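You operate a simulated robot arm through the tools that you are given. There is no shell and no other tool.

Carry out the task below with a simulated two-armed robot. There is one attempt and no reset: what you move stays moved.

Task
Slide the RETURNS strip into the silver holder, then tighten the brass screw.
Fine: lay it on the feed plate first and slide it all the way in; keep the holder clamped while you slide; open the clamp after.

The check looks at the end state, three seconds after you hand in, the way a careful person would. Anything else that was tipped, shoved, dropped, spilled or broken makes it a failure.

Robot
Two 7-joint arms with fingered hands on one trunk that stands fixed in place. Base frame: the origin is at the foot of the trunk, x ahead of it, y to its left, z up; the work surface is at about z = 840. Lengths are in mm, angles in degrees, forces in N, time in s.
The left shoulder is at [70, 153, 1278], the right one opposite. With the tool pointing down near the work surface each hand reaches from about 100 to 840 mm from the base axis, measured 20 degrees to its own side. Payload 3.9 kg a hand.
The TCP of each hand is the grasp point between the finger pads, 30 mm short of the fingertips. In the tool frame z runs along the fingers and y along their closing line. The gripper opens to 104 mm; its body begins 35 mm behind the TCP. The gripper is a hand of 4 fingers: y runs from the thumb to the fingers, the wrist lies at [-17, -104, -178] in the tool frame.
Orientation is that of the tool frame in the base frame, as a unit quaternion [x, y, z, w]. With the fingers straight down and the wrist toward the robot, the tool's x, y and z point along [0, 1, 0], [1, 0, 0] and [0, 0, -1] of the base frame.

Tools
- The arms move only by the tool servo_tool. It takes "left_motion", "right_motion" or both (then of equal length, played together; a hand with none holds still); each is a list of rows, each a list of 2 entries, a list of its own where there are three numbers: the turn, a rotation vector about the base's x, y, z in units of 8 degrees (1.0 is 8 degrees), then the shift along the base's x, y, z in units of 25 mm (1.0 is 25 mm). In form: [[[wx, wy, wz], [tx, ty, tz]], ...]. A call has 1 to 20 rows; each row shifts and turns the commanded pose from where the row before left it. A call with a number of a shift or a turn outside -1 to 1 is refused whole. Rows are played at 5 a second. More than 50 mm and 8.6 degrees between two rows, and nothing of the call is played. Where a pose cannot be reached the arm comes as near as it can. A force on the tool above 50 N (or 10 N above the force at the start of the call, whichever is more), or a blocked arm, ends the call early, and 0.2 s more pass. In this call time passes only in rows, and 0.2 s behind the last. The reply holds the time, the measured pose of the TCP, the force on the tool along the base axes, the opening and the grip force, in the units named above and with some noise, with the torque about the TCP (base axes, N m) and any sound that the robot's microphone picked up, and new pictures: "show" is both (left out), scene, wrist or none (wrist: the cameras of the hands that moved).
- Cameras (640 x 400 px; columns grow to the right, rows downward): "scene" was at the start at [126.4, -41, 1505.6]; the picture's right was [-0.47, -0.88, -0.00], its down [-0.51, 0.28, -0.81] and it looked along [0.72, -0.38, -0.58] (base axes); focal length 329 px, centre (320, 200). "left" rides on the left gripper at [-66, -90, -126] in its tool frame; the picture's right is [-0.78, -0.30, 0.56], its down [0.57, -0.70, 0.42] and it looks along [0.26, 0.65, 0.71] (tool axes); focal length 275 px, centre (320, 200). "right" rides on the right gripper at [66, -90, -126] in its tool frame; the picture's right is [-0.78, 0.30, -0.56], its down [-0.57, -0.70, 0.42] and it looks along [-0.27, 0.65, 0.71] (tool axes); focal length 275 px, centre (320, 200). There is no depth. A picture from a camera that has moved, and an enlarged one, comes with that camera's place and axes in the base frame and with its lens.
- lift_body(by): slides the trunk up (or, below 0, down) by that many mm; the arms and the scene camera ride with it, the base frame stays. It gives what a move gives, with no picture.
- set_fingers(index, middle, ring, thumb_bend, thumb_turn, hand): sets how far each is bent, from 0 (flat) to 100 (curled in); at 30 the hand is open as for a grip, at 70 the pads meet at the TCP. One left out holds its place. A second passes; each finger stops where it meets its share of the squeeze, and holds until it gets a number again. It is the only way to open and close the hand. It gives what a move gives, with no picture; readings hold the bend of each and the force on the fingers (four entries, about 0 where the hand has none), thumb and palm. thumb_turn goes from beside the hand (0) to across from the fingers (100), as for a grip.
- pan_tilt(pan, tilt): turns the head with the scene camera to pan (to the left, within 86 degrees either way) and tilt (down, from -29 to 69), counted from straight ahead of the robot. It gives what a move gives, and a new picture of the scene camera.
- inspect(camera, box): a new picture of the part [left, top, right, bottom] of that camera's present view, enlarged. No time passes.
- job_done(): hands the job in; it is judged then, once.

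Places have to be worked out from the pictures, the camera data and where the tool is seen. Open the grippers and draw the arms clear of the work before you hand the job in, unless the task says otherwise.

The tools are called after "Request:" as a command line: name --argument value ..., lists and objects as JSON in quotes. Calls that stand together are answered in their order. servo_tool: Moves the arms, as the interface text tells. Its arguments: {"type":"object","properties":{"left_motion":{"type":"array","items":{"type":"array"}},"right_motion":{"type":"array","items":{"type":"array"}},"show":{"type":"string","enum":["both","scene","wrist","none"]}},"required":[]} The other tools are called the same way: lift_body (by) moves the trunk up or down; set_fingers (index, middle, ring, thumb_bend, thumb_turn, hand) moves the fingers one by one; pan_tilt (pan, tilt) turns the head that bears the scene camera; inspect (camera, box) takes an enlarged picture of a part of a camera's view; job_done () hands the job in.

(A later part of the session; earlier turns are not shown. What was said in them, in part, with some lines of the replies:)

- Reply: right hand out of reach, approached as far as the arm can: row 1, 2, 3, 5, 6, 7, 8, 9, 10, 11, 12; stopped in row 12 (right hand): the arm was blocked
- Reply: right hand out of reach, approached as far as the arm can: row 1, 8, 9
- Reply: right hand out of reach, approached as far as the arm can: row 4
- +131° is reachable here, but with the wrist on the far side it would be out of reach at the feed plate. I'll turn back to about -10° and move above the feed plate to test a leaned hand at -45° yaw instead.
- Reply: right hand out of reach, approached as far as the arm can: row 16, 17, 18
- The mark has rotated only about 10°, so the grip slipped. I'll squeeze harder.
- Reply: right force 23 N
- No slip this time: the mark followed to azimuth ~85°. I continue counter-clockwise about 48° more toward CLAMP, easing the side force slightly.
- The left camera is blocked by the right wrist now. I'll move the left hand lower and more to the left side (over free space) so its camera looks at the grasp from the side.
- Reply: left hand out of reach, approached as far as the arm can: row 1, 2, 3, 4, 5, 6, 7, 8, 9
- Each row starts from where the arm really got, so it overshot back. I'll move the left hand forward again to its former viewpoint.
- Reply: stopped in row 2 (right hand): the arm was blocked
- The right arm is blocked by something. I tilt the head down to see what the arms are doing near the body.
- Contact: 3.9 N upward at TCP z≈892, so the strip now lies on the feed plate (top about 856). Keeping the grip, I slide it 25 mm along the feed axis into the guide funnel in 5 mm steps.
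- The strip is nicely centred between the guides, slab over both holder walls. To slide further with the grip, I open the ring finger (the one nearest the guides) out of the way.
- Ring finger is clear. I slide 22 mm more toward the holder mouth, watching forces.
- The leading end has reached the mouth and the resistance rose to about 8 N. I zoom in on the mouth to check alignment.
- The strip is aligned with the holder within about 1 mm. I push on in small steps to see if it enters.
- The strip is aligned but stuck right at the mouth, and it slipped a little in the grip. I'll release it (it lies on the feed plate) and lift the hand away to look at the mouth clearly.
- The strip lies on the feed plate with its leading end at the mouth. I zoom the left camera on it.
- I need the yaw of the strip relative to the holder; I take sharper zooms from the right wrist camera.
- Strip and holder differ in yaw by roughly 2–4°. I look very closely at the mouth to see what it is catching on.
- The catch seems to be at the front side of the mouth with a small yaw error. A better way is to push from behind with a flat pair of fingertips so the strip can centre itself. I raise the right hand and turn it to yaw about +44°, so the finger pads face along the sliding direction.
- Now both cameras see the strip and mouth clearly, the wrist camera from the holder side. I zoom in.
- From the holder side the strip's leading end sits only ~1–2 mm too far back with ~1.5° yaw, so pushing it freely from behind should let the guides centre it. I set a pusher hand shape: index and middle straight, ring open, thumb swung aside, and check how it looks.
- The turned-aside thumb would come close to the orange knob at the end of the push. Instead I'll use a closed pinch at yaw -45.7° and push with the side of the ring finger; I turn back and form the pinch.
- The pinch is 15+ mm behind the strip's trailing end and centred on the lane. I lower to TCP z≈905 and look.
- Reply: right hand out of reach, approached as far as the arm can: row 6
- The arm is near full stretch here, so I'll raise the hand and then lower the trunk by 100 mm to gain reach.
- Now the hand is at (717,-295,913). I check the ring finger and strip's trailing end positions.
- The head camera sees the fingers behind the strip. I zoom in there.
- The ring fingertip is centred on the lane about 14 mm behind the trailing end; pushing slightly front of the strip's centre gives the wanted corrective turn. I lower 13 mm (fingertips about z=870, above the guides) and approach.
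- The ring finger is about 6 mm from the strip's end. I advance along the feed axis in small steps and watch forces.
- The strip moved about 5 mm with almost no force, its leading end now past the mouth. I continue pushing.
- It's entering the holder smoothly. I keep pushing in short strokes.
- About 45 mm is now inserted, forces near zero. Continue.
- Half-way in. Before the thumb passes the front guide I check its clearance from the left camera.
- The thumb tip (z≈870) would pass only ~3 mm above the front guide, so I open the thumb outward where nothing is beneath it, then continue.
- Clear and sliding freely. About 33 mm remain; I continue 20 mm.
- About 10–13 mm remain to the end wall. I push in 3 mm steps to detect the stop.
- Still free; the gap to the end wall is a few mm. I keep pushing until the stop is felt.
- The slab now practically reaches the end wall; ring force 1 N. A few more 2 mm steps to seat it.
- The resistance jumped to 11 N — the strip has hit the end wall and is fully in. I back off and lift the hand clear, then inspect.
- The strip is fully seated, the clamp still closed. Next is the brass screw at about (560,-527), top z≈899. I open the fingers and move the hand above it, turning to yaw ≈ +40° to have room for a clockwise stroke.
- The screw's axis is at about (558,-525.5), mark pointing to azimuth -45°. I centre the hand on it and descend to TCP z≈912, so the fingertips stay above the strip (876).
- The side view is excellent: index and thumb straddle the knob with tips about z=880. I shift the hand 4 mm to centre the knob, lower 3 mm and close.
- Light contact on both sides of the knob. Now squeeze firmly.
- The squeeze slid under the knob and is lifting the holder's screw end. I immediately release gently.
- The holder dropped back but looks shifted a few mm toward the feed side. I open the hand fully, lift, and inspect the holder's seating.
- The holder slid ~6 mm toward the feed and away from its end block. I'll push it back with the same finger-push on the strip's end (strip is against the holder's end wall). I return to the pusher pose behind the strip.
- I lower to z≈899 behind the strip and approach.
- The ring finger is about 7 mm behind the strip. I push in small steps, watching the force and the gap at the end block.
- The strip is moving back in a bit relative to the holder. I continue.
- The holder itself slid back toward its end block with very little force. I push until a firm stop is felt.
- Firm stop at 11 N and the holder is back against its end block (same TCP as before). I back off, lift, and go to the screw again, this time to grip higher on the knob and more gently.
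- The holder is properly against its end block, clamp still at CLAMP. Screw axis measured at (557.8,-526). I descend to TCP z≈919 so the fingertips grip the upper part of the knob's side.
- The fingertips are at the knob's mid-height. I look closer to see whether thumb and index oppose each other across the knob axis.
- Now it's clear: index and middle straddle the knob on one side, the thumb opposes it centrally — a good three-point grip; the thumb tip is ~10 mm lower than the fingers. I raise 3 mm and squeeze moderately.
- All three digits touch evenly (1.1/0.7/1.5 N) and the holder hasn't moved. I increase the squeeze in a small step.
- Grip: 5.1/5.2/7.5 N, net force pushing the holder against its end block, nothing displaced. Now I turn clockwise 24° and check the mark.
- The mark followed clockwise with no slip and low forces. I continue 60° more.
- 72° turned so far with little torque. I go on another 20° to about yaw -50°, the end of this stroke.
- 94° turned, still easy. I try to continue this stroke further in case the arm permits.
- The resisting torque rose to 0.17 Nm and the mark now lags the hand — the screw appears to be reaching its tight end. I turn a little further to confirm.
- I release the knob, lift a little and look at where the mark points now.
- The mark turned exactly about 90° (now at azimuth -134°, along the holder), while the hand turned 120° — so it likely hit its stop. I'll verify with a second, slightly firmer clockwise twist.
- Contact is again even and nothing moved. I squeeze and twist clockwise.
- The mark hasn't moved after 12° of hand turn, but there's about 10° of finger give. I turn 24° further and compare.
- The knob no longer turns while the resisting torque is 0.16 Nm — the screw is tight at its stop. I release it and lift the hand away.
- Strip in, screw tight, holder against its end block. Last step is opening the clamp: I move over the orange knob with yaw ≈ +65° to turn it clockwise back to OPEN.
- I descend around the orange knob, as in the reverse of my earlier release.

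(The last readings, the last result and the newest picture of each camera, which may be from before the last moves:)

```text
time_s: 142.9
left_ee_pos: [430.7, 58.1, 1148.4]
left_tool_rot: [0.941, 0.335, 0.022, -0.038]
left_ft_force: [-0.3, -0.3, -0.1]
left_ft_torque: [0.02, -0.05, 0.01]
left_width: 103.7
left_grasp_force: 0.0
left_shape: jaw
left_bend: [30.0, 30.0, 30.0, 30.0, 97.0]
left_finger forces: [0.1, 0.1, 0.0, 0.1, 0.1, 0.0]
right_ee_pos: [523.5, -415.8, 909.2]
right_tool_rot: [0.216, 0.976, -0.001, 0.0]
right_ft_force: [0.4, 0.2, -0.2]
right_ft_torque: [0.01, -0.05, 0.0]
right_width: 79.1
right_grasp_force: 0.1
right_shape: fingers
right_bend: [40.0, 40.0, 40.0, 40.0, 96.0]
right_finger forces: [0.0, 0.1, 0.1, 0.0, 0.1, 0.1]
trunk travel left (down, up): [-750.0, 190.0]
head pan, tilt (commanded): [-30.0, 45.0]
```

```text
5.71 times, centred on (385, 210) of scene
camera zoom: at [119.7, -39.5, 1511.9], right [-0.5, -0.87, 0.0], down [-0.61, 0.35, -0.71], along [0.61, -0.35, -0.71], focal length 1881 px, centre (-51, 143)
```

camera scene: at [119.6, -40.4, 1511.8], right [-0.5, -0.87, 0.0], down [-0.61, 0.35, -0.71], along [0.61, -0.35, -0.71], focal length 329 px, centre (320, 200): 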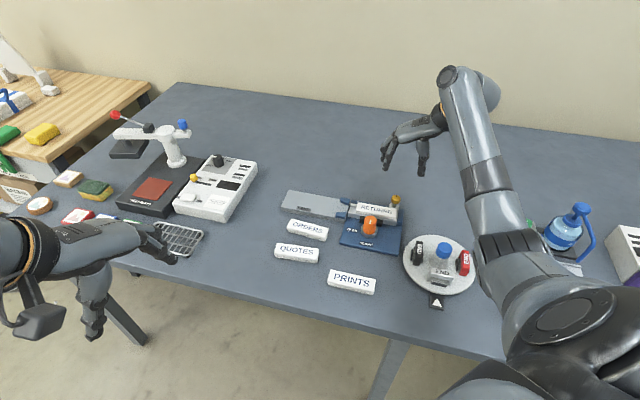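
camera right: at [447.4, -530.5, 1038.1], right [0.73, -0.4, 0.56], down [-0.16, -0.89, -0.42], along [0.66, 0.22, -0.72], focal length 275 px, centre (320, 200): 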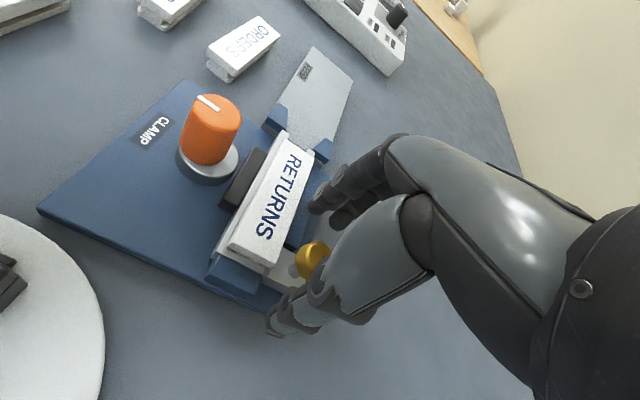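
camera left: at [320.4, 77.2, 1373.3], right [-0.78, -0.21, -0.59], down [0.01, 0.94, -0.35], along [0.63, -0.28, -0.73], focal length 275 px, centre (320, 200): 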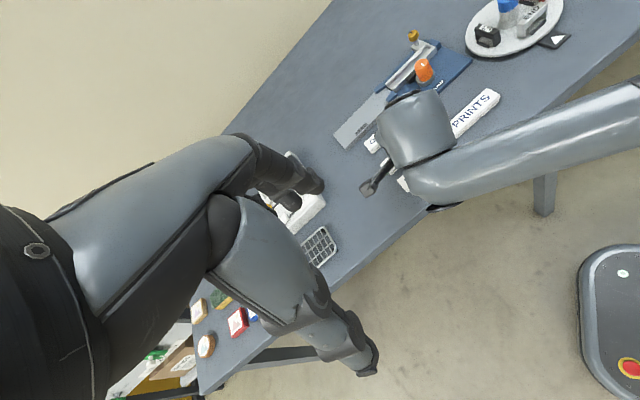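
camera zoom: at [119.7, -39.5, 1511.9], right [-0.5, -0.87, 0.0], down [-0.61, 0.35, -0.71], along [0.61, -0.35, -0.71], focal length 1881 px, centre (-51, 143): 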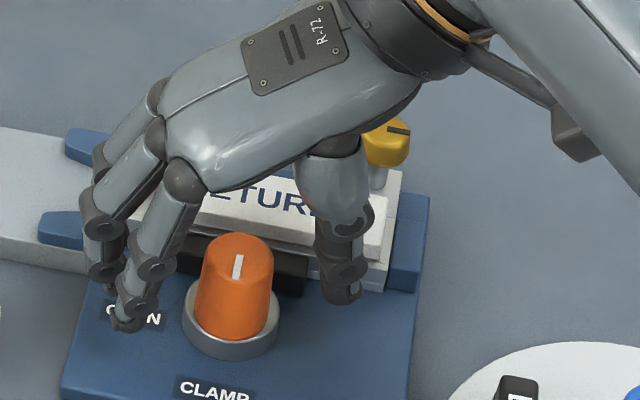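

The hand straddles the knob well. I close and squeeze firmly as before (this knob is fixed to the base).

Request:
set_fingers --hand "right" --index 62 --middle 62 --ring 50 --thumb_bend 62

Request:
inspect --camera "scene" --box '[345, 175, 425, 245]'

Request:
inspect --camera "left" --box '[380, 0, 460, 70]'

```text
time_s: 143.9
left_ee_pos: [430.7, 57.8, 1149.0]
left_tool_rot: [0.941, 0.335, 0.022, -0.037]
left_ft_force: [0.9, -0.3, 1.0]
left_ft_torque: [-0.02, 0.02, -0.02]
left_width: 103.9
left_grasp_force: 0.1
left_shape: jaw
left_bend: [30.0, 30.0, 30.0, 30.0, 97.0]
left_finger forces: [0.0, 0.0, 0.0, 0.1, 0.0, 0.0]
right_ee_pos: [522.2, -415.1, 910.3]
right_tool_rot: [0.216, 0.976, 0.0, -0.001]
right_ft_force: [-1.5, -2.1, 0.4]
right_ft_torque: [-0.01, 0.01, -0.01]
right_width: 27.2
right_grasp_force: 1.6
right_shape: fingers
right_bend: [62.0, 61.0, 50.0, 59.0, 98.0]
right_finger forces: [0.0, 0.6, 0.0, 0.0, 2.7, 0.0]
trunk travel left (down, up): [-750.0, 190.0]
head pan, tilt (commanded): [-30.0, 45.0]
```

```text
5.71 times, centred on (385, 210) of scene
camera zoom: at [119.3, -40.1, 1511.9], right [-0.5, -0.87, 0.0], down [-0.61, 0.35, -0.71], along [0.61, -0.35, -0.71], focal length 1881 px, centre (-51, 143)
```

zoom: 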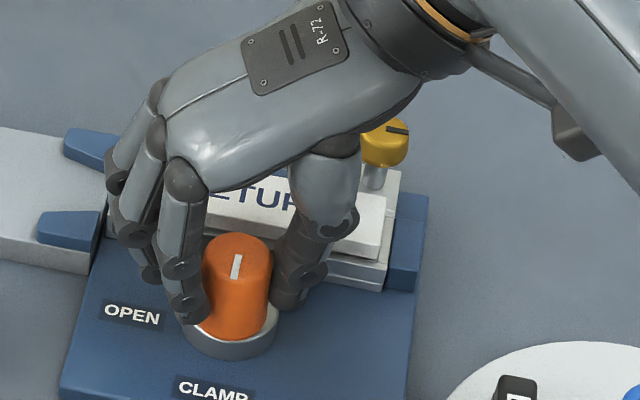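

```text
5.71 times, centred on (420, 35) of left
camera zoom: at [319.3, 75.6, 1273.9], right [-0.78, -0.21, -0.59], down [0.01, 0.94, -0.34], along [0.63, -0.27, -0.73], focal length 1573 px, centre (-251, 1143)
```

zoom: 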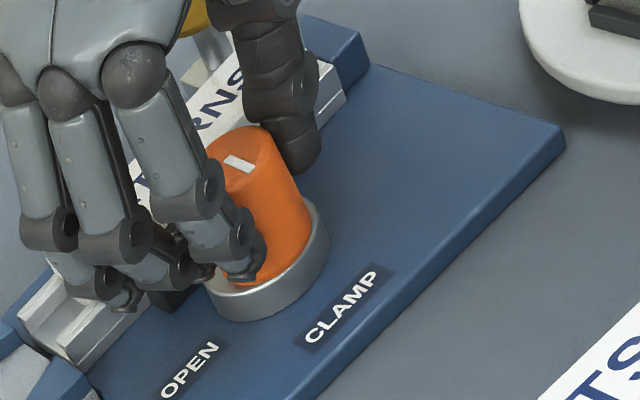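

The knob sits a bit toward the ring side of the grip. I loosen, shift about 4.5 mm, and then squeeze.

Request:
set_fingers --hand "right" --index 54 --middle 54 --thumb_bend 54

Request:
servo_tool --right_motion '[[[0, 0, 0], [0.18, -0.08, -0.04]]]' --show "none"

Request:
set_fingers --hand "right" --index 78 --middle 78 --ring 50 --thumb_bend 78 --thumb_turn 100

```text
time_s: 144.9
left_ee_pos: [431.3, 57.3, 1149.8]
left_tool_rot: [0.941, 0.334, 0.021, -0.038]
left_ft_force: [0.1, -0.4, 0.5]
left_ft_torque: [-0.01, 0.0, 0.0]
left_width: 103.7
left_grasp_force: 0.0
left_shape: jaw
left_bend: [30.0, 30.0, 30.0, 30.0, 97.0]
left_finger forces: [0.0, 0.0, 0.0, 0.0, 0.1, 0.0]
right_ee_pos: [524.9, -414.5, 909.5]
right_tool_rot: [0.214, 0.977, -0.001, -0.001]
right_ft_force: [0.6, 0.2, -0.5]
right_ft_torque: [0.0, 0.02, -0.01]
right_width: 42.8
right_grasp_force: 0.0
right_shape: fingers
right_bend: [54.0, 54.0, 50.0, 54.0, 98.0]
right_finger forces: [0.1, 0.0, 0.1, 0.0, 0.0, 0.0]
trunk travel left (down, up): [-750.0, 190.0]
head pan, tilt (commanded): [-30.0, 45.0]
```

```text
time_s: 145.3
left_ee_pos: [430.3, 59.2, 1148.0]
left_tool_rot: [0.942, 0.334, 0.022, -0.038]
left_ft_force: [-0.5, 0.6, 0.1]
left_ft_torque: [-0.05, 0.02, -0.01]
left_width: 103.6
left_grasp_force: 0.0
left_shape: jaw
left_bend: [30.0, 30.0, 30.0, 30.0, 97.0]
left_finger forces: [0.0, 0.0, 0.1, 0.0, 0.0, 0.1]
right_ee_pos: [530.1, -416.9, 908.1]
right_tool_rot: [0.216, 0.976, -0.001, -0.001]
right_ft_force: [0.0, -0.5, -0.5]
right_ft_torque: [-0.02, 0.0, 0.05]
right_width: 42.7
right_grasp_force: 0.2
right_shape: fingers
right_bend: [54.0, 54.0, 50.0, 54.0, 98.0]
right_finger forces: [0.0, 0.0, 0.1, 0.0, 0.0, 0.0]
trunk travel left (down, up): [-750.0, 190.0]
head pan, tilt (commanded): [-30.0, 45.0]
```

```text
time_s: 146.3
left_ee_pos: [431.2, 57.4, 1148.1]
left_tool_rot: [0.941, 0.335, 0.022, -0.038]
left_ft_force: [-0.5, 0.4, -0.4]
left_ft_torque: [0.04, -0.01, 0.0]
left_width: 103.8
left_grasp_force: 0.1
left_shape: jaw
left_bend: [30.0, 30.0, 30.0, 30.0, 97.0]
left_finger forces: [0.0, 0.1, 0.1, 0.0, 0.0, 0.0]
right_ee_pos: [529.0, -417.6, 908.2]
right_tool_rot: [0.216, 0.976, -0.001, -0.001]
right_ft_force: [-0.9, -3.4, -3.3]
right_ft_torque: [-0.1, 0.0, 0.0]
right_width: 26.7
right_grasp_force: 19.1
right_shape: fingers
right_bend: [62.0, 65.0, 50.0, 61.0, 100.0]
right_finger forces: [9.2, 8.3, 0.0, 0.0, 20.2, 0.1]
trunk travel left (down, up): [-750.0, 190.0]
head pan, tilt (commanded): [-30.0, 45.0]
```

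Firm balanced grip (9/8/20 N). I turn clockwise 36° and check.

Request:
servo_tool --right_motion '[[[0, 0, -0.75], [0, 0, 0]], [[0, 0, -0.75], [0, 0, 0]], [[0, 0, -0.75], [0, 0, 0]], [[0, 0, -0.75], [0, 0, 0]], [[0, 0, -0.75], [0, 0, 0]], [[0, 0, -0.75], [0, 0, 0]]]' --show "none"

Request:
inspect --camera "scene" --box '[345, 175, 425, 245]'

Request:
inspect --camera "left" --box '[380, 0, 460, 70]'

```text
time_s: 147.7
left_ee_pos: [429.9, 56.0, 1149.5]
left_tool_rot: [0.942, 0.334, 0.022, -0.039]
left_ft_force: [-0.4, -0.3, 0.4]
left_ft_torque: [-0.03, -0.01, 0.01]
left_width: 103.5
left_grasp_force: 0.1
left_shape: jaw
left_bend: [30.0, 30.0, 30.0, 30.0, 97.0]
left_finger forces: [0.1, 0.0, 0.0, 0.0, 0.0, 0.0]
right_ee_pos: [529.7, -419.2, 907.6]
right_tool_rot: [0.507, 0.862, 0.0, -0.002]
right_ft_force: [-1.4, -8.3, -0.9]
right_ft_torque: [-0.18, 0.02, 0.1]
right_width: 27.2
right_grasp_force: 20.2
right_shape: fingers
right_bend: [63.0, 65.0, 50.0, 61.0, 100.0]
right_finger forces: [7.5, 11.0, 0.9, 0.0, 21.4, 0.0]
trunk travel left (down, up): [-750.0, 190.0]
head pan, tilt (commanded): [-30.0, 45.0]
```

```text
5.71 times, centred on (385, 210) of scene
camera zoom: at [119.5, -41.9, 1511.8], right [-0.5, -0.87, 0.0], down [-0.61, 0.35, -0.71], along [0.61, -0.35, -0.71], focal length 1881 px, centre (-51, 143)
```

zoom: 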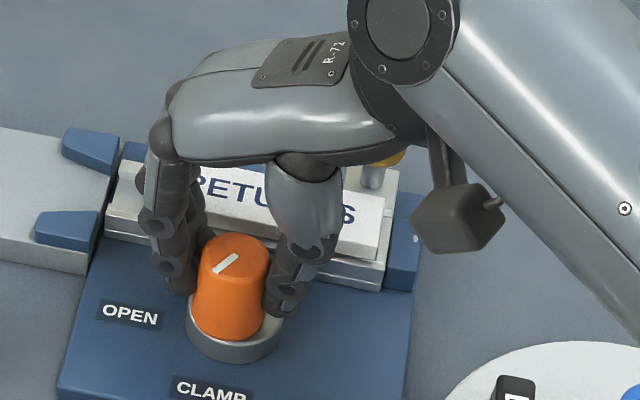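

```text
5.71 times, centred on (420, 35) of left
camera zoom: at [319.5, 74.0, 1273.9], right [-0.78, -0.21, -0.59], down [0.01, 0.94, -0.34], along [0.63, -0.27, -0.73], focal length 1573 px, centre (-251, 1143)
```

zoom: 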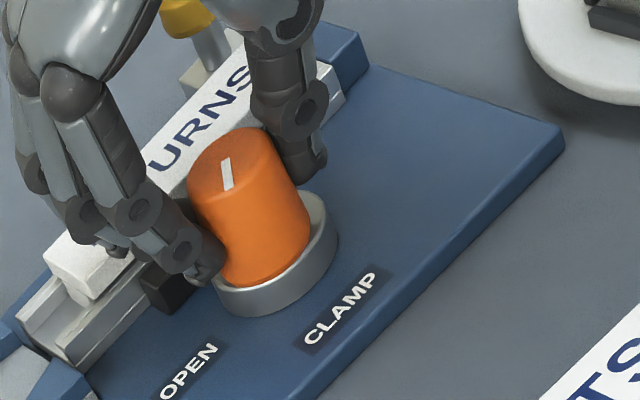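

The knob follows well. But the ring finger is grazing the strip's edge (0.9 N), so I lift it out of the way before continuing.

Request:
set_fingers --hand "right" --ring 5

Request:
inspect --camera "left" --box '[370, 0, 450, 70]'

```text
time_s: 148.7
left_ee_pos: [429.7, 56.4, 1149.8]
left_tool_rot: [0.942, 0.334, 0.022, -0.037]
left_ft_force: [0.8, 0.4, 0.6]
left_ft_torque: [-0.02, -0.01, 0.0]
left_width: 103.7
left_grasp_force: 0.0
left_shape: jaw
left_bend: [30.0, 30.0, 30.0, 30.0, 97.0]
left_finger forces: [0.0, 0.1, 0.0, 0.0, 0.0, 0.0]
right_ee_pos: [527.8, -417.2, 907.6]
right_tool_rot: [0.507, 0.862, 0.0, -0.002]
right_ft_force: [-6.3, -6.1, -1.4]
right_ft_torque: [-0.06, 0.02, 0.43]
right_width: 26.9
right_grasp_force: 28.9
right_shape: fingers
right_bend: [63.0, 64.0, 41.0, 61.0, 100.0]
right_finger forces: [6.9, 14.5, 15.8, 0.0, 20.1, 0.1]
trunk travel left (down, up): [-750.0, 190.0]
head pan, tilt (commanded): [-30.0, 45.0]
```

```text
5.71 times, centred on (410, 35) of left
camera zoom: at [318.4, 74.6, 1274.2], right [-0.78, -0.21, -0.59], down [0.01, 0.94, -0.34], along [0.63, -0.27, -0.73], focal length 1573 px, centre (-194, 1143)
```

zoom: 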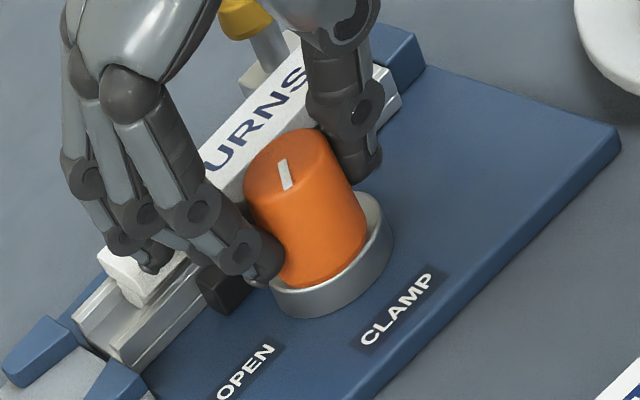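

The ring finger pushes against the strip when opening (15.8 N) — I close it back at once.

Request:
set_fingers --hand "right" --ring 52

Request:
inspect --camera "left" --box '[370, 0, 450, 70]'

Request:
inspect --camera "scene" --box '[345, 175, 425, 245]'

Request:
inspect --camera "right" --box '[200, 130, 420, 340]'

```text
time_s: 149.7
left_ee_pos: [431.1, 55.0, 1147.4]
left_tool_rot: [0.941, 0.334, 0.022, -0.039]
left_ft_force: [0.2, 0.3, -0.4]
left_ft_torque: [0.02, 0.01, 0.01]
left_width: 103.5
left_grasp_force: 0.0
left_shape: jaw
left_bend: [30.0, 30.0, 30.0, 30.0, 97.0]
left_finger forces: [0.0, 0.0, 0.0, 0.0, 0.0, 0.1]
right_ee_pos: [530.0, -418.5, 906.9]
right_tool_rot: [0.506, 0.862, 0.0, -0.001]
right_ft_force: [-0.7, -8.2, -1.3]
right_ft_torque: [-0.2, 0.0, 0.03]
right_width: 27.0
right_grasp_force: 19.7
right_shape: fingers
right_bend: [63.0, 65.0, 52.0, 61.0, 100.0]
right_finger forces: [8.1, 9.8, 0.0, 0.0, 21.4, 0.0]
trunk travel left (down, up): [-750.0, 190.0]
head pan, tilt (commanded): [-30.0, 45.0]
```

```text
5.71 times, centred on (410, 35) of left
camera zoom: at [319.5, 74.1, 1273.9], right [-0.78, -0.21, -0.59], down [0.01, 0.94, -0.34], along [0.63, -0.27, -0.73], focal length 1573 px, centre (-194, 1143)
```

zoom: 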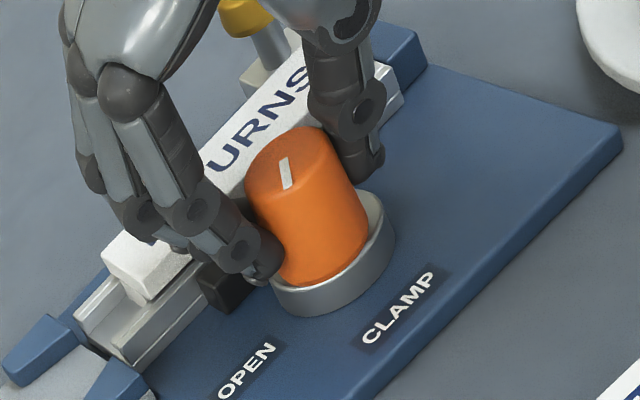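

```text
5.71 times, centred on (385, 210) of scene
camera zoom: at [119.6, -41.9, 1511.8], right [-0.5, -0.87, 0.0], down [-0.61, 0.35, -0.71], along [0.61, -0.35, -0.71], focal length 1881 px, centre (-51, 143)
```

zoom: 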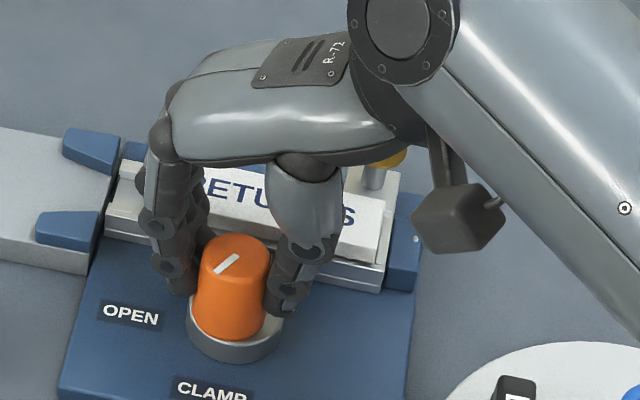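

```text
1.90 times, centred on (310, 235) of right
camera zoom: at [417.7, -403.8, 1033.5], right [0.64, -0.53, 0.56], down [-0.34, -0.84, -0.42], along [0.69, 0.08, -0.72], focal length 524 px, centre (339, 133)
```

zoom: 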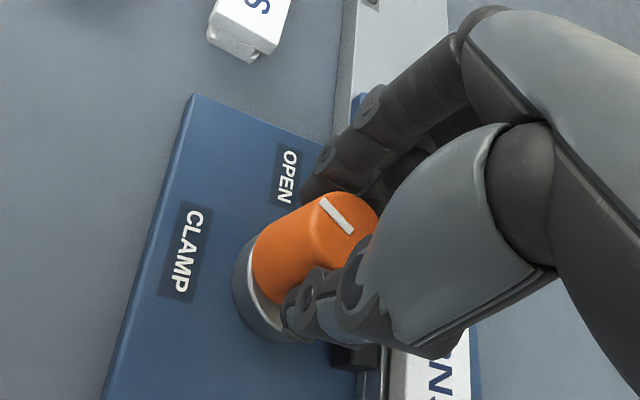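

Nothing was displaced (strip and holder as before). I curl the ring finger inward instead, away from the strip, and continue the clockwise turn.

Request:
set_fingers --hand "right" --ring 80

Request:
servo_tool --right_motion '[[[0, 0, -0.75], [0, -0.04, 0]], [[0, 0, -0.75], [0, -0.04, 0]], [[0, 0, -0.75], [0, -0.04, 0]], [[0, 0, -0.75], [0, 0, 0]]]' --show "none"

Request:
inspect --camera "left" --box '[370, 0, 450, 70]'

Request:
inspect --camera "right" --box '[200, 130, 420, 340]'

```text
time_s: 150.7
left_ee_pos: [429.5, 56.4, 1148.9]
left_tool_rot: [0.942, 0.334, 0.023, -0.038]
left_ft_force: [0.6, 0.3, 0.6]
left_ft_torque: [-0.02, 0.01, 0.02]
left_width: 103.8
left_grasp_force: 0.1
left_shape: jaw
left_bend: [30.0, 30.0, 30.0, 30.0, 97.0]
left_finger forces: [0.1, 0.0, 0.0, 0.0, 0.0, 0.0]
right_ee_pos: [529.5, -418.6, 908.3]
right_tool_rot: [0.507, 0.862, -0.001, -0.002]
right_ft_force: [1.1, -9.0, -0.4]
right_ft_torque: [-0.23, 0.03, -0.01]
right_width: 26.7
right_grasp_force: 20.2
right_shape: fingers
right_bend: [63.0, 65.0, 80.0, 61.0, 100.0]
right_finger forces: [8.1, 10.6, 0.1, 0.1, 21.3, 0.0]
trunk travel left (down, up): [-750.0, 190.0]
head pan, tilt (commanded): [-30.0, 45.0]
```

```text
time_s: 151.7
left_ee_pos: [430.0, 57.1, 1149.4]
left_tool_rot: [0.941, 0.334, 0.023, -0.039]
left_ft_force: [0.1, -0.2, 0.3]
left_ft_torque: [-0.01, 0.0, -0.01]
left_width: 103.9
left_grasp_force: 0.0
left_shape: jaw
left_bend: [30.0, 30.0, 30.0, 30.0, 97.0]
left_finger forces: [0.0, 0.0, 0.1, 0.0, 0.1, 0.0]
right_ee_pos: [528.4, -420.5, 908.5]
right_tool_rot: [0.675, 0.738, 0.0, -0.002]
right_ft_force: [-2.9, -3.3, -2.4]
right_ft_torque: [-0.06, 0.05, 0.03]
right_width: 26.8
right_grasp_force: 18.8
right_shape: fingers
right_bend: [63.0, 65.0, 80.0, 61.0, 100.0]
right_finger forces: [8.9, 9.0, 0.1, 0.0, 20.0, 0.0]
trunk travel left (down, up): [-750.0, 190.0]
head pan, tilt (commanded): [-30.0, 45.0]
```

```text
5.71 times, centred on (410, 35) of left
camera zoom: at [319.2, 74.9, 1273.9], right [-0.78, -0.21, -0.59], down [0.01, 0.94, -0.34], along [0.63, -0.27, -0.73], focal length 1573 px, centre (-194, 1143)
```

zoom: 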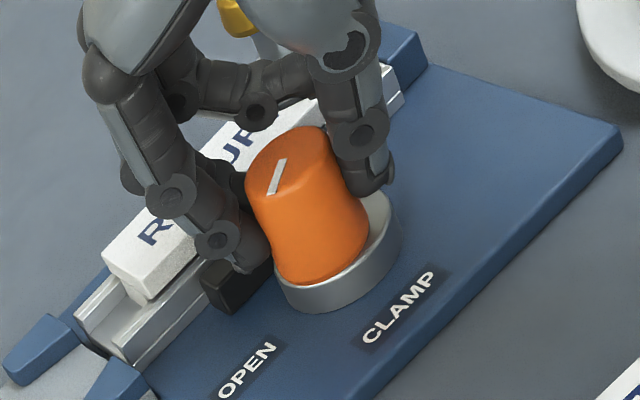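

```text
1.90 times, centred on (310, 235) of right
camera zoom: at [432.9, -362.0, 1033.8], right [0.37, -0.75, 0.55], down [-0.65, -0.63, -0.42], along [0.67, -0.2, -0.72], focal length 524 px, centre (339, 133)
```

zoom: 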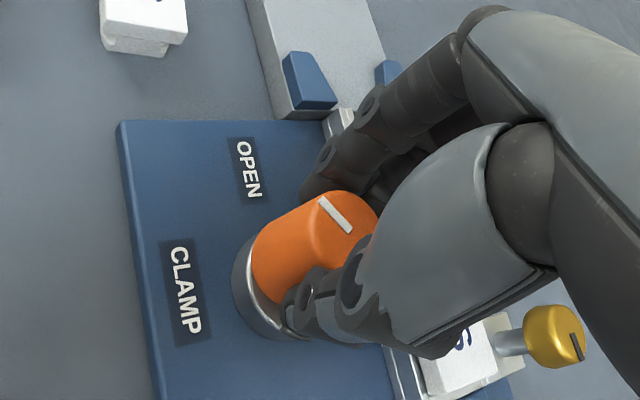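

The mark followed to azimuth ≈77°. About 30° remain to OPEN; I continue.

Request:
servo_tool --right_motion '[[[0, 0, -0.75], [0, -0.02, 0]], [[0, 0, -0.75], [0, -0.02, 0]], [[0, 0, -0.75], [0, 0, 0]], [[0, 0, -0.75], [0, 0, 0]]]' --show "none"

Request:
inspect --camera "left" --box '[370, 0, 450, 70]'

Request:
inspect --camera "right" --box '[200, 130, 420, 340]'

```text
time_s: 152.7
left_ee_pos: [429.4, 56.3, 1148.7]
left_tool_rot: [0.942, 0.334, 0.023, -0.038]
left_ft_force: [0.0, -0.2, -0.6]
left_ft_torque: [-0.01, 0.01, 0.0]
left_width: 104.0
left_grasp_force: 0.0
left_shape: jaw
left_bend: [30.0, 30.0, 30.0, 30.0, 97.0]
left_finger forces: [0.0, 0.0, 0.1, 0.0, 0.1, 0.0]
right_ee_pos: [528.9, -421.5, 907.5]
right_tool_rot: [0.814, 0.581, -0.001, -0.002]
right_ft_force: [-5.9, -4.3, -3.2]
right_ft_torque: [-0.1, 0.13, 0.03]
right_width: 26.7
right_grasp_force: 19.8
right_shape: fingers
right_bend: [63.0, 65.0, 80.0, 61.0, 100.0]
right_finger forces: [8.3, 9.4, 0.1, 0.0, 20.7, 0.1]
trunk travel left (down, up): [-750.0, 190.0]
head pan, tilt (commanded): [-30.0, 45.0]
```

```text
5.71 times, centred on (410, 35) of left
camera zoom: at [318.7, 75.0, 1274.1], right [-0.78, -0.21, -0.59], down [0.01, 0.94, -0.34], along [0.63, -0.27, -0.73], focal length 1573 px, centre (-194, 1143)
```

zoom: 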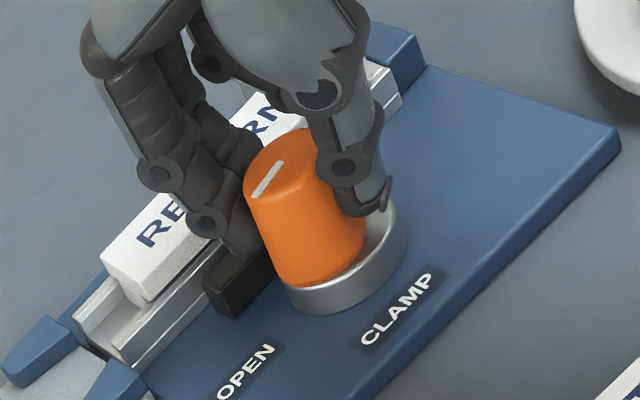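

```text
1.90 times, centred on (310, 235) of right
camera zoom: at [464.0, -329.4, 1033.8], right [0.03, -0.83, 0.56], down [-0.85, -0.31, -0.42], along [0.53, -0.46, -0.72], focal length 524 px, centre (339, 133)
```

zoom: 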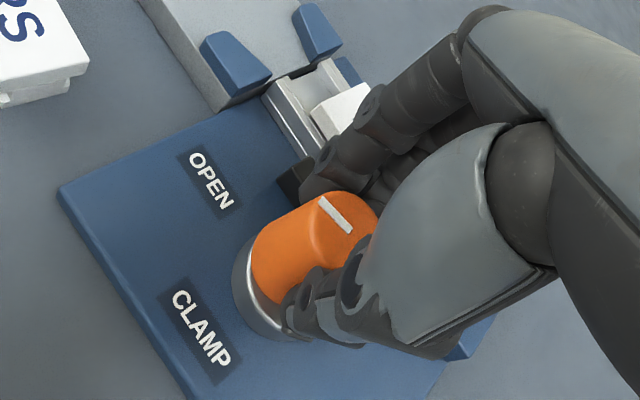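

The mark is at azimuth ≈53°, close to OPEN (≈47°). A little more to reach the stop.

Request:
servo_tool --right_motion '[[[0, 0, -0.5], [-0.02, -0.02, 0]], [[0, 0, -0.5], [-0.02, -0.02, 0]]]' --show "none"

Request:
inspect --camera "left" --box '[370, 0, 450, 70]'

Request:
inspect --camera "right" --box '[200, 130, 420, 340]'

```text
time_s: 153.3
left_ee_pos: [431.3, 57.7, 1148.2]
left_tool_rot: [0.941, 0.335, 0.023, -0.039]
left_ft_force: [0.5, 0.7, 0.4]
left_ft_torque: [0.02, 0.0, -0.04]
left_width: 104.0
left_grasp_force: 0.0
left_shape: jaw
left_bend: [30.0, 30.0, 30.0, 30.0, 97.0]
left_finger forces: [0.1, 0.0, 0.0, 0.1, 0.0, 0.0]
right_ee_pos: [527.9, -421.3, 908.3]
right_tool_rot: [0.853, 0.523, -0.001, -0.003]
right_ft_force: [-4.4, -3.2, -5.7]
right_ft_torque: [-0.07, 0.1, 0.0]
right_width: 26.6
right_grasp_force: 18.7
right_shape: fingers
right_bend: [63.0, 65.0, 80.0, 61.0, 100.0]
right_finger forces: [8.9, 9.5, 0.1, 0.0, 19.4, 0.1]
trunk travel left (down, up): [-750.0, 190.0]
head pan, tilt (commanded): [-30.0, 45.0]
```

```text
5.71 times, centred on (410, 35) of left
camera zoom: at [319.3, 74.9, 1273.9], right [-0.78, -0.21, -0.59], down [0.01, 0.94, -0.34], along [0.63, -0.27, -0.73], focal length 1573 px, centre (-194, 1143)
```

zoom: 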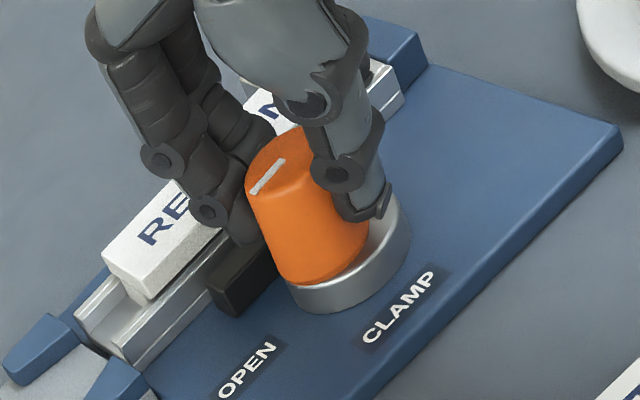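

```text
1.90 times, centred on (310, 235) of right
camera zoom: at [476.9, -322.1, 1034.1], right [-0.09, -0.83, 0.55], down [-0.89, -0.19, -0.42], along [0.46, -0.53, -0.72], focal length 524 px, centre (339, 133)
```

zoom: 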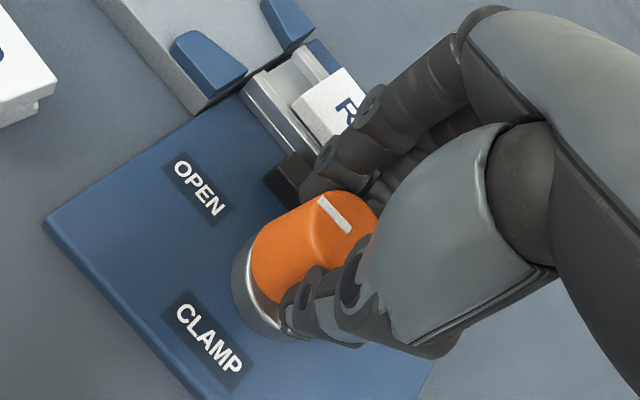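

Still no stop torque. I go another 8°.

Request:
servo_tool --right_motion '[[[0, 0, -0.5], [-0.02, 0, 0]], [[0, 0, -0.5], [-0.02, 0, 0]]]' --show "none"

Request:
inspect --camera "left" --box '[370, 0, 450, 70]'

Request:
inspect --camera "right" --box '[200, 130, 420, 340]'

```text
time_s: 153.9
left_ee_pos: [430.5, 57.2, 1148.6]
left_tool_rot: [0.941, 0.334, 0.022, -0.038]
left_ft_force: [-0.1, 0.0, 0.9]
left_ft_torque: [0.0, 0.03, -0.01]
left_width: 103.7
left_grasp_force: 0.1
left_shape: jaw
left_bend: [30.0, 30.0, 30.0, 30.0, 97.0]
left_finger forces: [0.0, 0.0, 0.1, 0.1, 0.1, 0.1]
right_ee_pos: [528.3, -421.5, 908.0]
right_tool_rot: [0.886, 0.463, 0.0, -0.001]
right_ft_force: [-3.1, 0.0, -7.9]
right_ft_torque: [-0.02, 0.02, 0.18]
right_width: 26.7
right_grasp_force: 17.6
right_shape: fingers
right_bend: [63.0, 65.0, 80.0, 61.0, 100.0]
right_finger forces: [8.0, 8.6, 0.0, 0.0, 19.5, 0.0]
trunk travel left (down, up): [-750.0, 190.0]
head pan, tilt (commanded): [-30.0, 45.0]
```

```text
5.71 times, centred on (410, 35) of left
camera zoom: at [319.9, 75.4, 1273.7], right [-0.78, -0.21, -0.59], down [0.01, 0.94, -0.34], along [0.63, -0.27, -0.73], focal length 1573 px, centre (-194, 1143)
```

zoom: 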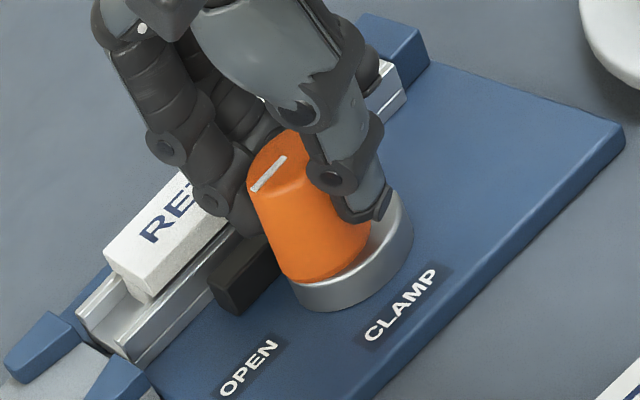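

```text
1.90 times, centred on (310, 235) of right
camera zoom: at [490.9, -316.1, 1034.3], right [-0.2, -0.81, 0.55], down [-0.9, -0.07, -0.42], along [0.38, -0.58, -0.72], focal length 524 px, centre (339, 133)
```

zoom: 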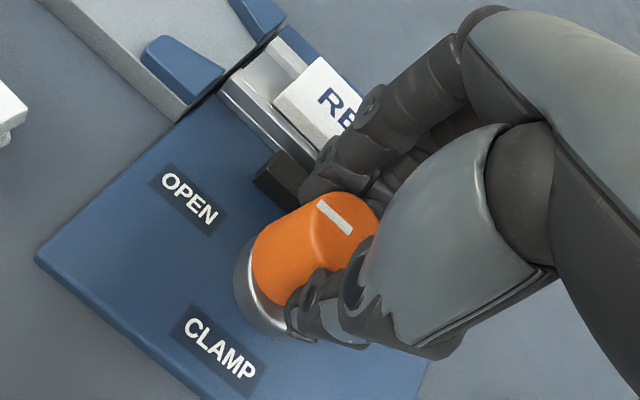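

Torque rose to 0.18 Nm: the knob is at its OPEN stop. I open the fingers only slightly (strip is close by), then lift straight up.

Request:
set_fingers --hand "right" --index 57 --middle 57 --thumb_bend 46 --thumb_turn 97

Request:
servo_tool --right_motion '[[[0, 0, 0], [-0.05, 0.05, 0.1]], [[0, 0, 0], [0, 0, 0.4]], [[0, 0, 0], [0, 0, 0.8]], [[0, 0, 0], [0, 0, 0.9]], [[0, 0, 0], [0, 0, 0.9]], [[0, 0, 0], [0, 0, 0.9]]]' --show "none"

Request:
inspect --camera "left" --box '[360, 0, 460, 90]'

Request:
inspect --camera "right" --box '[180, 150, 380, 380]'

```text
time_s: 154.9
left_ee_pos: [430.4, 58.4, 1148.6]
left_tool_rot: [0.942, 0.334, 0.022, -0.037]
left_ft_force: [-0.2, -0.5, 0.1]
left_ft_torque: [0.04, -0.02, 0.02]
left_width: 103.7
left_grasp_force: 0.0
left_shape: jaw
left_bend: [30.0, 30.0, 30.0, 30.0, 97.0]
left_finger forces: [0.1, 0.1, 0.0, 0.0, 0.0, 0.0]
right_ee_pos: [527.6, -421.1, 910.2]
right_tool_rot: [0.886, 0.463, 0.0, -0.001]
right_ft_force: [0.9, -0.3, 0.9]
right_ft_torque: [0.01, 0.0, 0.0]
right_width: 50.5
right_grasp_force: 0.0
right_shape: fingers
right_bend: [56.0, 56.0, 80.0, 46.0, 97.0]
right_finger forces: [0.1, 0.0, 0.0, 0.1, 0.0, 0.0]
trunk travel left (down, up): [-750.0, 190.0]
head pan, tilt (commanded): [-30.0, 45.0]
```

```text
time_s: 156.3
left_ee_pos: [430.1, 58.2, 1148.7]
left_tool_rot: [0.941, 0.335, 0.021, -0.038]
left_ft_force: [-0.5, 0.0, -0.3]
left_ft_torque: [-0.04, -0.01, 0.01]
left_width: 103.6
left_grasp_force: 0.0
left_shape: jaw
left_bend: [30.0, 30.0, 30.0, 30.0, 97.0]
left_finger forces: [0.1, 0.1, 0.0, 0.0, 0.0, 0.0]
right_ee_pos: [526.7, -420.1, 1010.5]
right_tool_rot: [0.887, 0.462, 0.001, -0.001]
right_ft_force: [0.4, 0.0, -0.3]
right_ft_torque: [-0.02, 0.0, -0.01]
right_width: 50.7
right_grasp_force: 0.1
right_shape: fingers
right_bend: [56.0, 56.0, 80.0, 46.0, 97.0]
right_finger forces: [0.0, 0.1, 0.0, 0.0, 0.1, 0.0]
trunk travel left (down, up): [-750.0, 190.0]
head pan, tilt (commanded): [-30.0, 45.0]
```

```text
4.44 times, centred on (410, 45) of left
camera zoom: at [319.4, 76.2, 1273.8], right [-0.78, -0.21, -0.59], down [0.01, 0.94, -0.35], along [0.63, -0.27, -0.73], focal length 1224 px, centre (-80, 889)
```

zoom: 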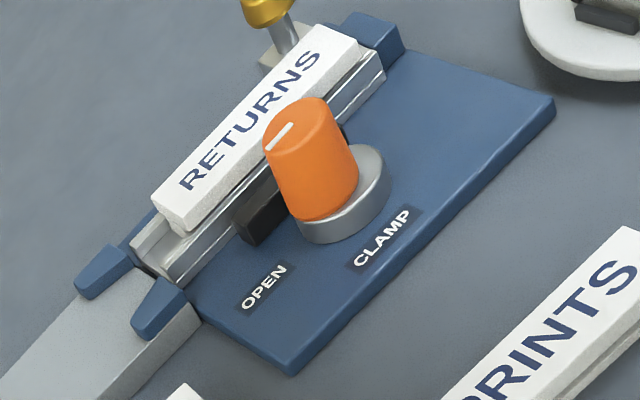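

```text
1.74 times, centred on (280, 265) of right
camera zoom: at [489.2, -314.3, 1136.5], right [-0.2, -0.81, 0.56], down [-0.9, -0.07, -0.42], along [0.38, -0.59, -0.72], focal length 479 px, centre (390, 87)
```

zoom: 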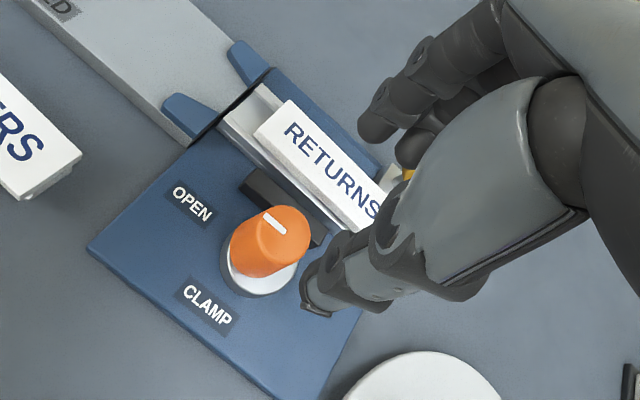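

The clamp is open (mark toward OPEN, jaw withdrawn), the strip and holder undisturbed. I now raise the right hand clear, open it and draw both arms back.

Request:
servo_tool --right_motion '[[[0, 0, 0], [0, 0, 0.9]], [[0, 0, 0], [0, 0, 0.9]], [[0, 0, 0.5], [-0.2, 0, 0.9]], [[0, 0, 0.5], [-0.4, 0, 0.9]], [[0, 0, 0.5], [-0.6, 0, 0.9]], [[0, 0, 0.5], [-0.6, 0, 0.9]], [[0, 0, 0.5], [-0.6, 0, 0.8]], [[0, 0, 0.5], [-0.6, -0.1, 0.5]], [[0, 0, 0.5], [-0.6, -0.1, 0.3]], [[0, 0, 0.5], [-0.6, -0.1, 0]], [[0, 0, 0.4], [-0.6, -0.1, 0]]]' --show "both"

Request:
set_fingers --hand "right" --index 30 --middle 30 --ring 30 --thumb_bend 30

```text
time_s: 158.7
left_ee_pos: [428.7, 57.0, 1149.8]
left_tool_rot: [0.942, 0.334, 0.023, -0.038]
left_ft_force: [-1.1, -0.1, 0.0]
left_ft_torque: [-0.02, 0.01, -0.01]
left_width: 103.8
left_grasp_force: 0.0
left_shape: jaw
left_bend: [30.0, 30.0, 30.0, 30.0, 97.0]
left_finger forces: [0.0, 0.1, 0.0, 0.0, 0.1, 0.0]
right_ee_pos: [406.9, -429.8, 1185.4]
right_tool_rot: [0.705, 0.709, 0.0, -0.001]
right_ft_force: [0.0, -0.1, -0.3]
right_ft_torque: [-0.01, 0.01, -0.02]
right_width: 50.8
right_grasp_force: 0.1
right_shape: fingers
right_bend: [56.0, 56.0, 80.0, 46.0, 97.0]
right_finger forces: [0.0, 0.1, 0.0, 0.0, 0.0, 0.0]
trunk travel left (down, up): [-750.0, 190.0]
head pan, tilt (commanded): [-30.0, 45.0]
camera scene: at [118.4, -40.5, 1511.9], right [-0.5, -0.87, 0.0], down [-0.61, 0.35, -0.71], along [0.61, -0.35, -0.71], focal length 329 px, centre (320, 200)
camera right: at [316.0, -364.4, 1310.4], right [0.3, -0.77, 0.56], down [-0.7, -0.58, -0.42], along [0.65, -0.26, -0.71], focal length 275 px, centre (320, 200)
```

scene: 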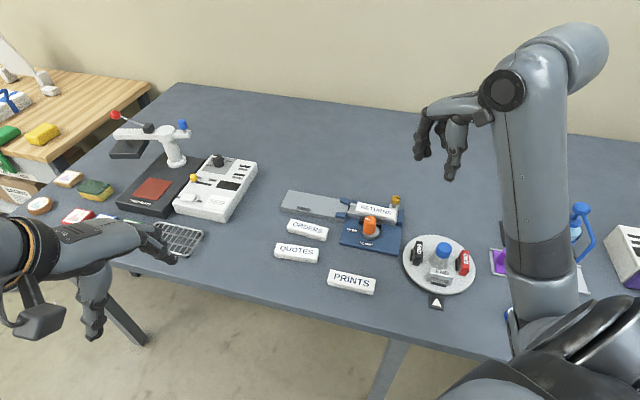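
right: 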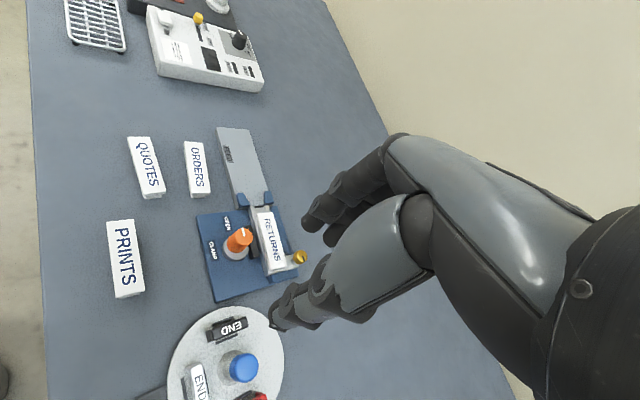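

```text
time_s: 159.7
left_ee_pos: [431.1, 57.8, 1148.6]
left_tool_rot: [0.941, 0.334, 0.022, -0.038]
left_ft_force: [0.4, 0.2, -0.1]
left_ft_torque: [-0.02, 0.0, 0.02]
left_width: 103.9
left_grasp_force: 0.0
left_shape: jaw
left_bend: [30.0, 30.0, 30.0, 30.0, 97.0]
left_finger forces: [0.1, 0.0, 0.0, 0.0, 0.0, 0.1]
right_ee_pos: [408.4, -430.4, 1185.0]
right_tool_rot: [0.705, 0.709, -0.001, -0.001]
right_ft_force: [0.5, -0.1, 0.0]
right_ft_torque: [0.01, 0.0, -0.01]
right_width: 104.4
right_grasp_force: 0.2
right_shape: fingers
right_bend: [30.0, 30.0, 30.0, 30.0, 94.0]
right_finger forces: [0.0, 0.0, 0.0, 0.1, 0.1, 0.0]
trunk travel left (down, up): [-750.0, 190.0]
head pan, tilt (commanded): [-30.0, 45.0]
```

Everything looks in order. I take final close-ups of the holder, screw, clamp and the surroundings.

Request:
inspect --camera "scene" --box '[330, 170, 420, 260]'

Request:
inspect --camera "right" --box '[190, 180, 320, 310]'

Request:
inspect --camera "left" --box '[380, 0, 450, 60]'

Request:
inspect --camera "scene" --box '[240, 170, 500, 320]'

```text
4.44 times, centred on (375, 215) of scene
camera zoom: at [119.5, -39.7, 1511.9], right [-0.5, -0.87, 0.0], down [-0.61, 0.35, -0.71], along [0.61, -0.35, -0.71], focal length 1463 px, centre (76, 133)
```

zoom: 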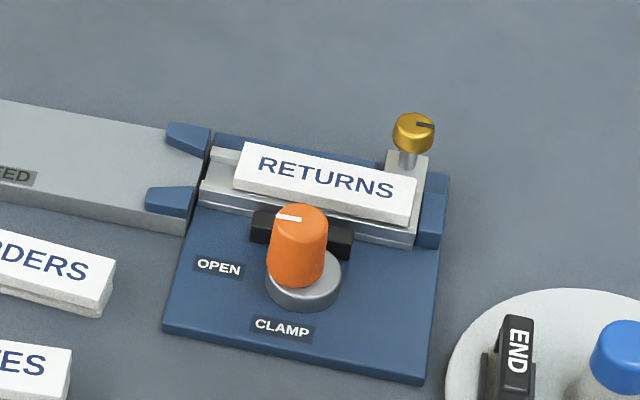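

```text
3.08 times, centred on (255, 245) of right
camera zoom: at [317.3, -363.7, 1310.3], right [0.3, -0.77, 0.56], down [-0.7, -0.58, -0.42], along [0.65, -0.26, -0.72], focal length 847 px, centre (520, 62)
```

zoom: 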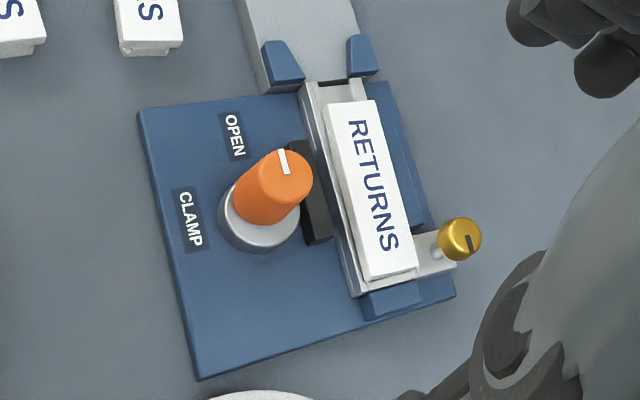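

```text
6.67 times, centred on (415, 30) of left
camera zoom: at [319.4, 75.9, 1273.8], right [-0.78, -0.21, -0.59], down [0.01, 0.94, -0.35], along [0.63, -0.27, -0.73], focal length 1835 px, centre (-313, 1333)
```

zoom: 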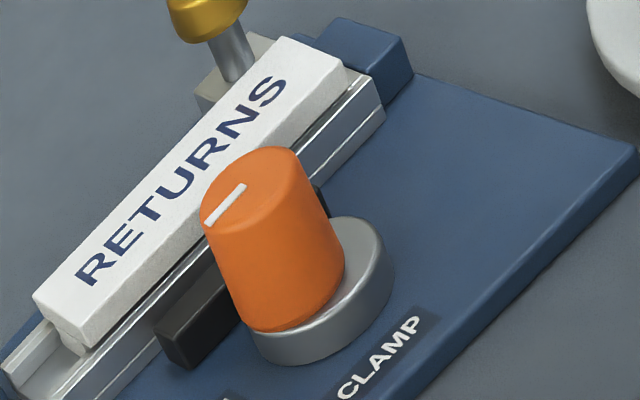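

```text
2.46 times, centred on (370, 245) of scene
camera zoom: at [119.5, -39.7, 1511.9], right [-0.5, -0.87, 0.0], down [-0.61, 0.35, -0.71], along [0.61, -0.35, -0.71], focal length 810 px, centre (197, 89)
```

zoom: 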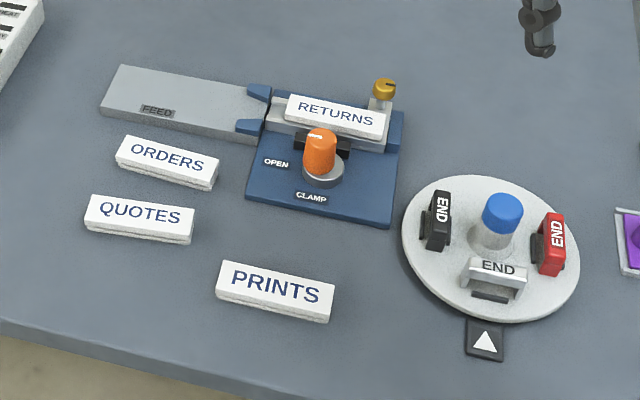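

All other items are untouched. One more check: that the strip's leading end is still seated against the holder's end wall.

Request:
inspect --camera "right" --box '[245, 215, 300, 265]'

Request:
inspect --camera "scene" --box '[375, 185, 415, 225]'

Request:
inspect --camera "left" --box '[405, 0, 440, 30]'

```text
8.00 times, centred on (272, 240) of right
camera zoom: at [317.3, -363.7, 1310.3], right [0.3, -0.77, 0.56], down [-0.7, -0.58, -0.42], along [0.65, -0.26, -0.72], focal length 2202 px, centre (700, -120)
```

zoom: 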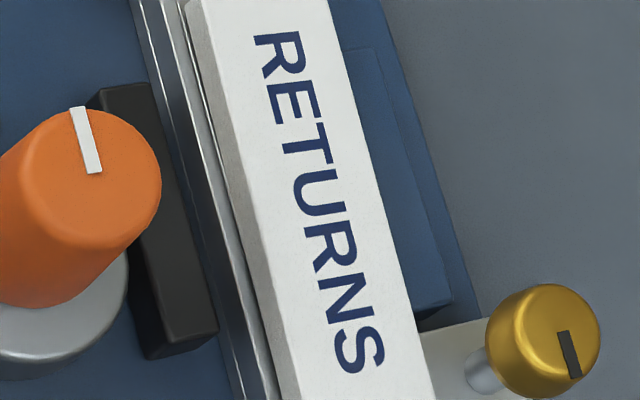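

```text
10.00 times, centred on (395, 205) of scene
camera zoom: at [119.5, -39.7, 1511.9], right [-0.5, -0.87, 0.0], down [-0.61, 0.35, -0.71], along [0.61, -0.35, -0.71], focal length 3292 px, centre (-430, 150)
```

zoom: 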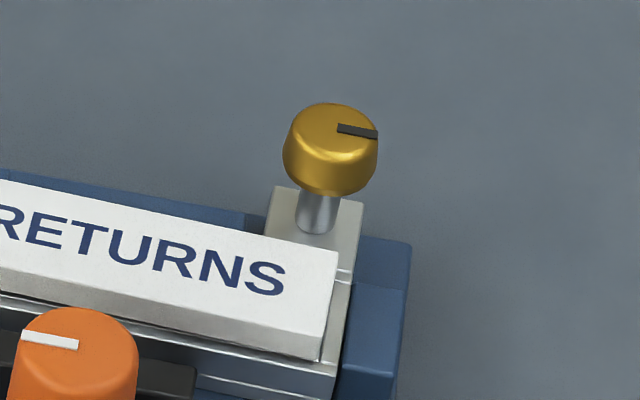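

```text
13.33 times, centred on (422, 15) of left
camera zoom: at [319.4, 75.9, 1273.8], right [-0.78, -0.21, -0.59], down [0.01, 0.94, -0.35], along [0.63, -0.27, -0.73], focal length 3670 px, centre (-1047, 2667)
```

zoom: 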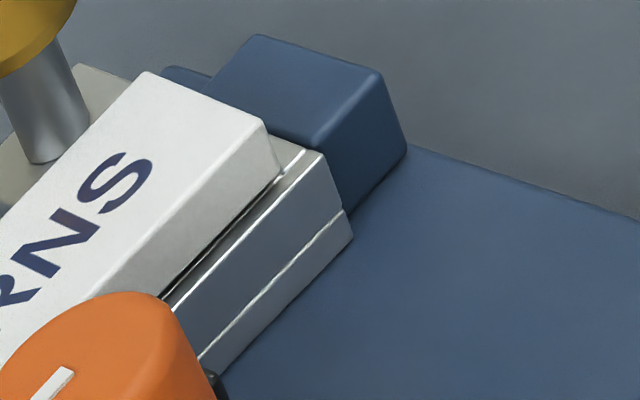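

The strip is seated, screw tight, clamp open. I draw both arms back to roughly their starting places.

Request:
servo_tool --left_motion '[[[0, 0, 0.6], [0, 0.6, 0.6]], [[0, 0, 0.6], [0, 0.8, 0.6]], [[0, 0, 0.6], [0, 0.8, 0.6]], [[0, 0, 0.6], [0, 0.8, 0.6]], [[0, 0, 0.6], [0, 0.8, 0.6]], [[0, 0, 0.6], [0, 0.8, 0.6]]]' --right_motion '[[[0, 0, 0], [-0.5, -0.1, 0.3]], [[0, 0, 0], [-0.7, -0.15, 0.3]], [[0, 0, 0], [-0.7, -0.2, 0.3]], [[0, 0, 0], [-0.8, -0.2, 0.3]], [[0, 0, 0], [-0.8, -0.2, 0.3]], [[0, 0, 0], [-0.7, -0.2, 0.3]]]' --show "scene"

```text
time_s: 161.1
left_ee_pos: [429.4, 176.0, 1241.2]
left_tool_rot: [0.828, 0.559, 0.012, -0.04]
left_ft_force: [-0.3, 0.3, -0.5]
left_ft_torque: [-0.03, -0.02, 0.0]
left_width: 103.7
left_grasp_force: 0.0
left_shape: jaw
left_bend: [30.0, 30.0, 30.0, 30.0, 97.0]
left_finger forces: [0.1, 0.0, 0.0, 0.0, 0.1, 0.0]
right_ee_pos: [300.5, -457.5, 1230.3]
right_tool_rot: [0.705, 0.709, 0.0, 0.002]
right_ft_force: [0.0, 0.3, 0.3]
right_ft_torque: [-0.06, -0.03, -0.02]
right_width: 104.7
right_grasp_force: 0.1
right_shape: fingers
right_bend: [30.0, 30.0, 30.0, 30.0, 94.0]
right_finger forces: [0.0, 0.0, 0.0, 0.0, 0.0, 0.0]
right hand out of reach, approached as far as the arm can: row 5, 6
trunk travel left (down, up): [-750.0, 190.0]
head pan, tilt (commanded): [-30.0, 45.0]
camera scene: at [116.5, -36.4, 1512.1], right [-0.5, -0.87, 0.0], down [-0.61, 0.35, -0.71], along [0.61, -0.36, -0.71], focal length 329 px, centre (320, 200)
```

scene: 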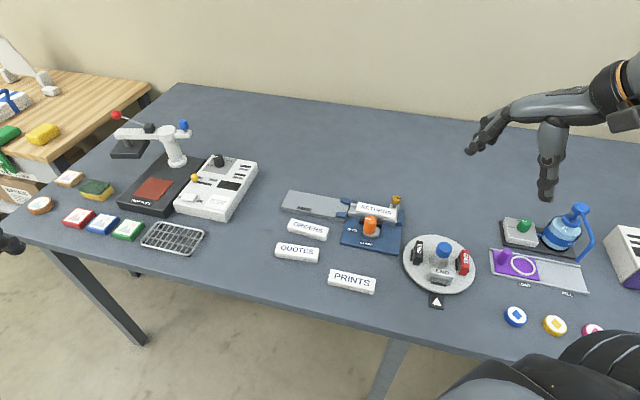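

Both arms are clear with their hands open. The RETURNS strip is fully in the holder, the brass screw is tight and the clamp is open. Nothing else on the table has moved, so I hand in.

Request:
job_done

```text
The job is handed in.
```

The RETURNS strip is all the way in the silver holder, the brass screw is tight, and the clamp is open. I've handed the job in.

- **Slide:** I turned the clamp to CLAMP first, laid the strip on the feed plate, and slid it in. My first try caught at the holder mouth, so I let go and pushed it in from behind until it stopped.
- **Screw:** My first grip slipped under the brass knob, lifted that end of the holder, and shifted it about 6 mm toward the feed. The strip also backed out a few mm. I pushed both back until they stopped against the end block. On the next grip the knob turned about 90° and then would not go further.
- **Clamp:** I turned it back to OPEN after tightening. One finger pressed against the strip for a moment (about 16 N) while I turned it, but the pictures before and after show the strip and holder in the same place.

The last pictures show the other strips and items where they started. Both hands are open and the arms are drawn back.
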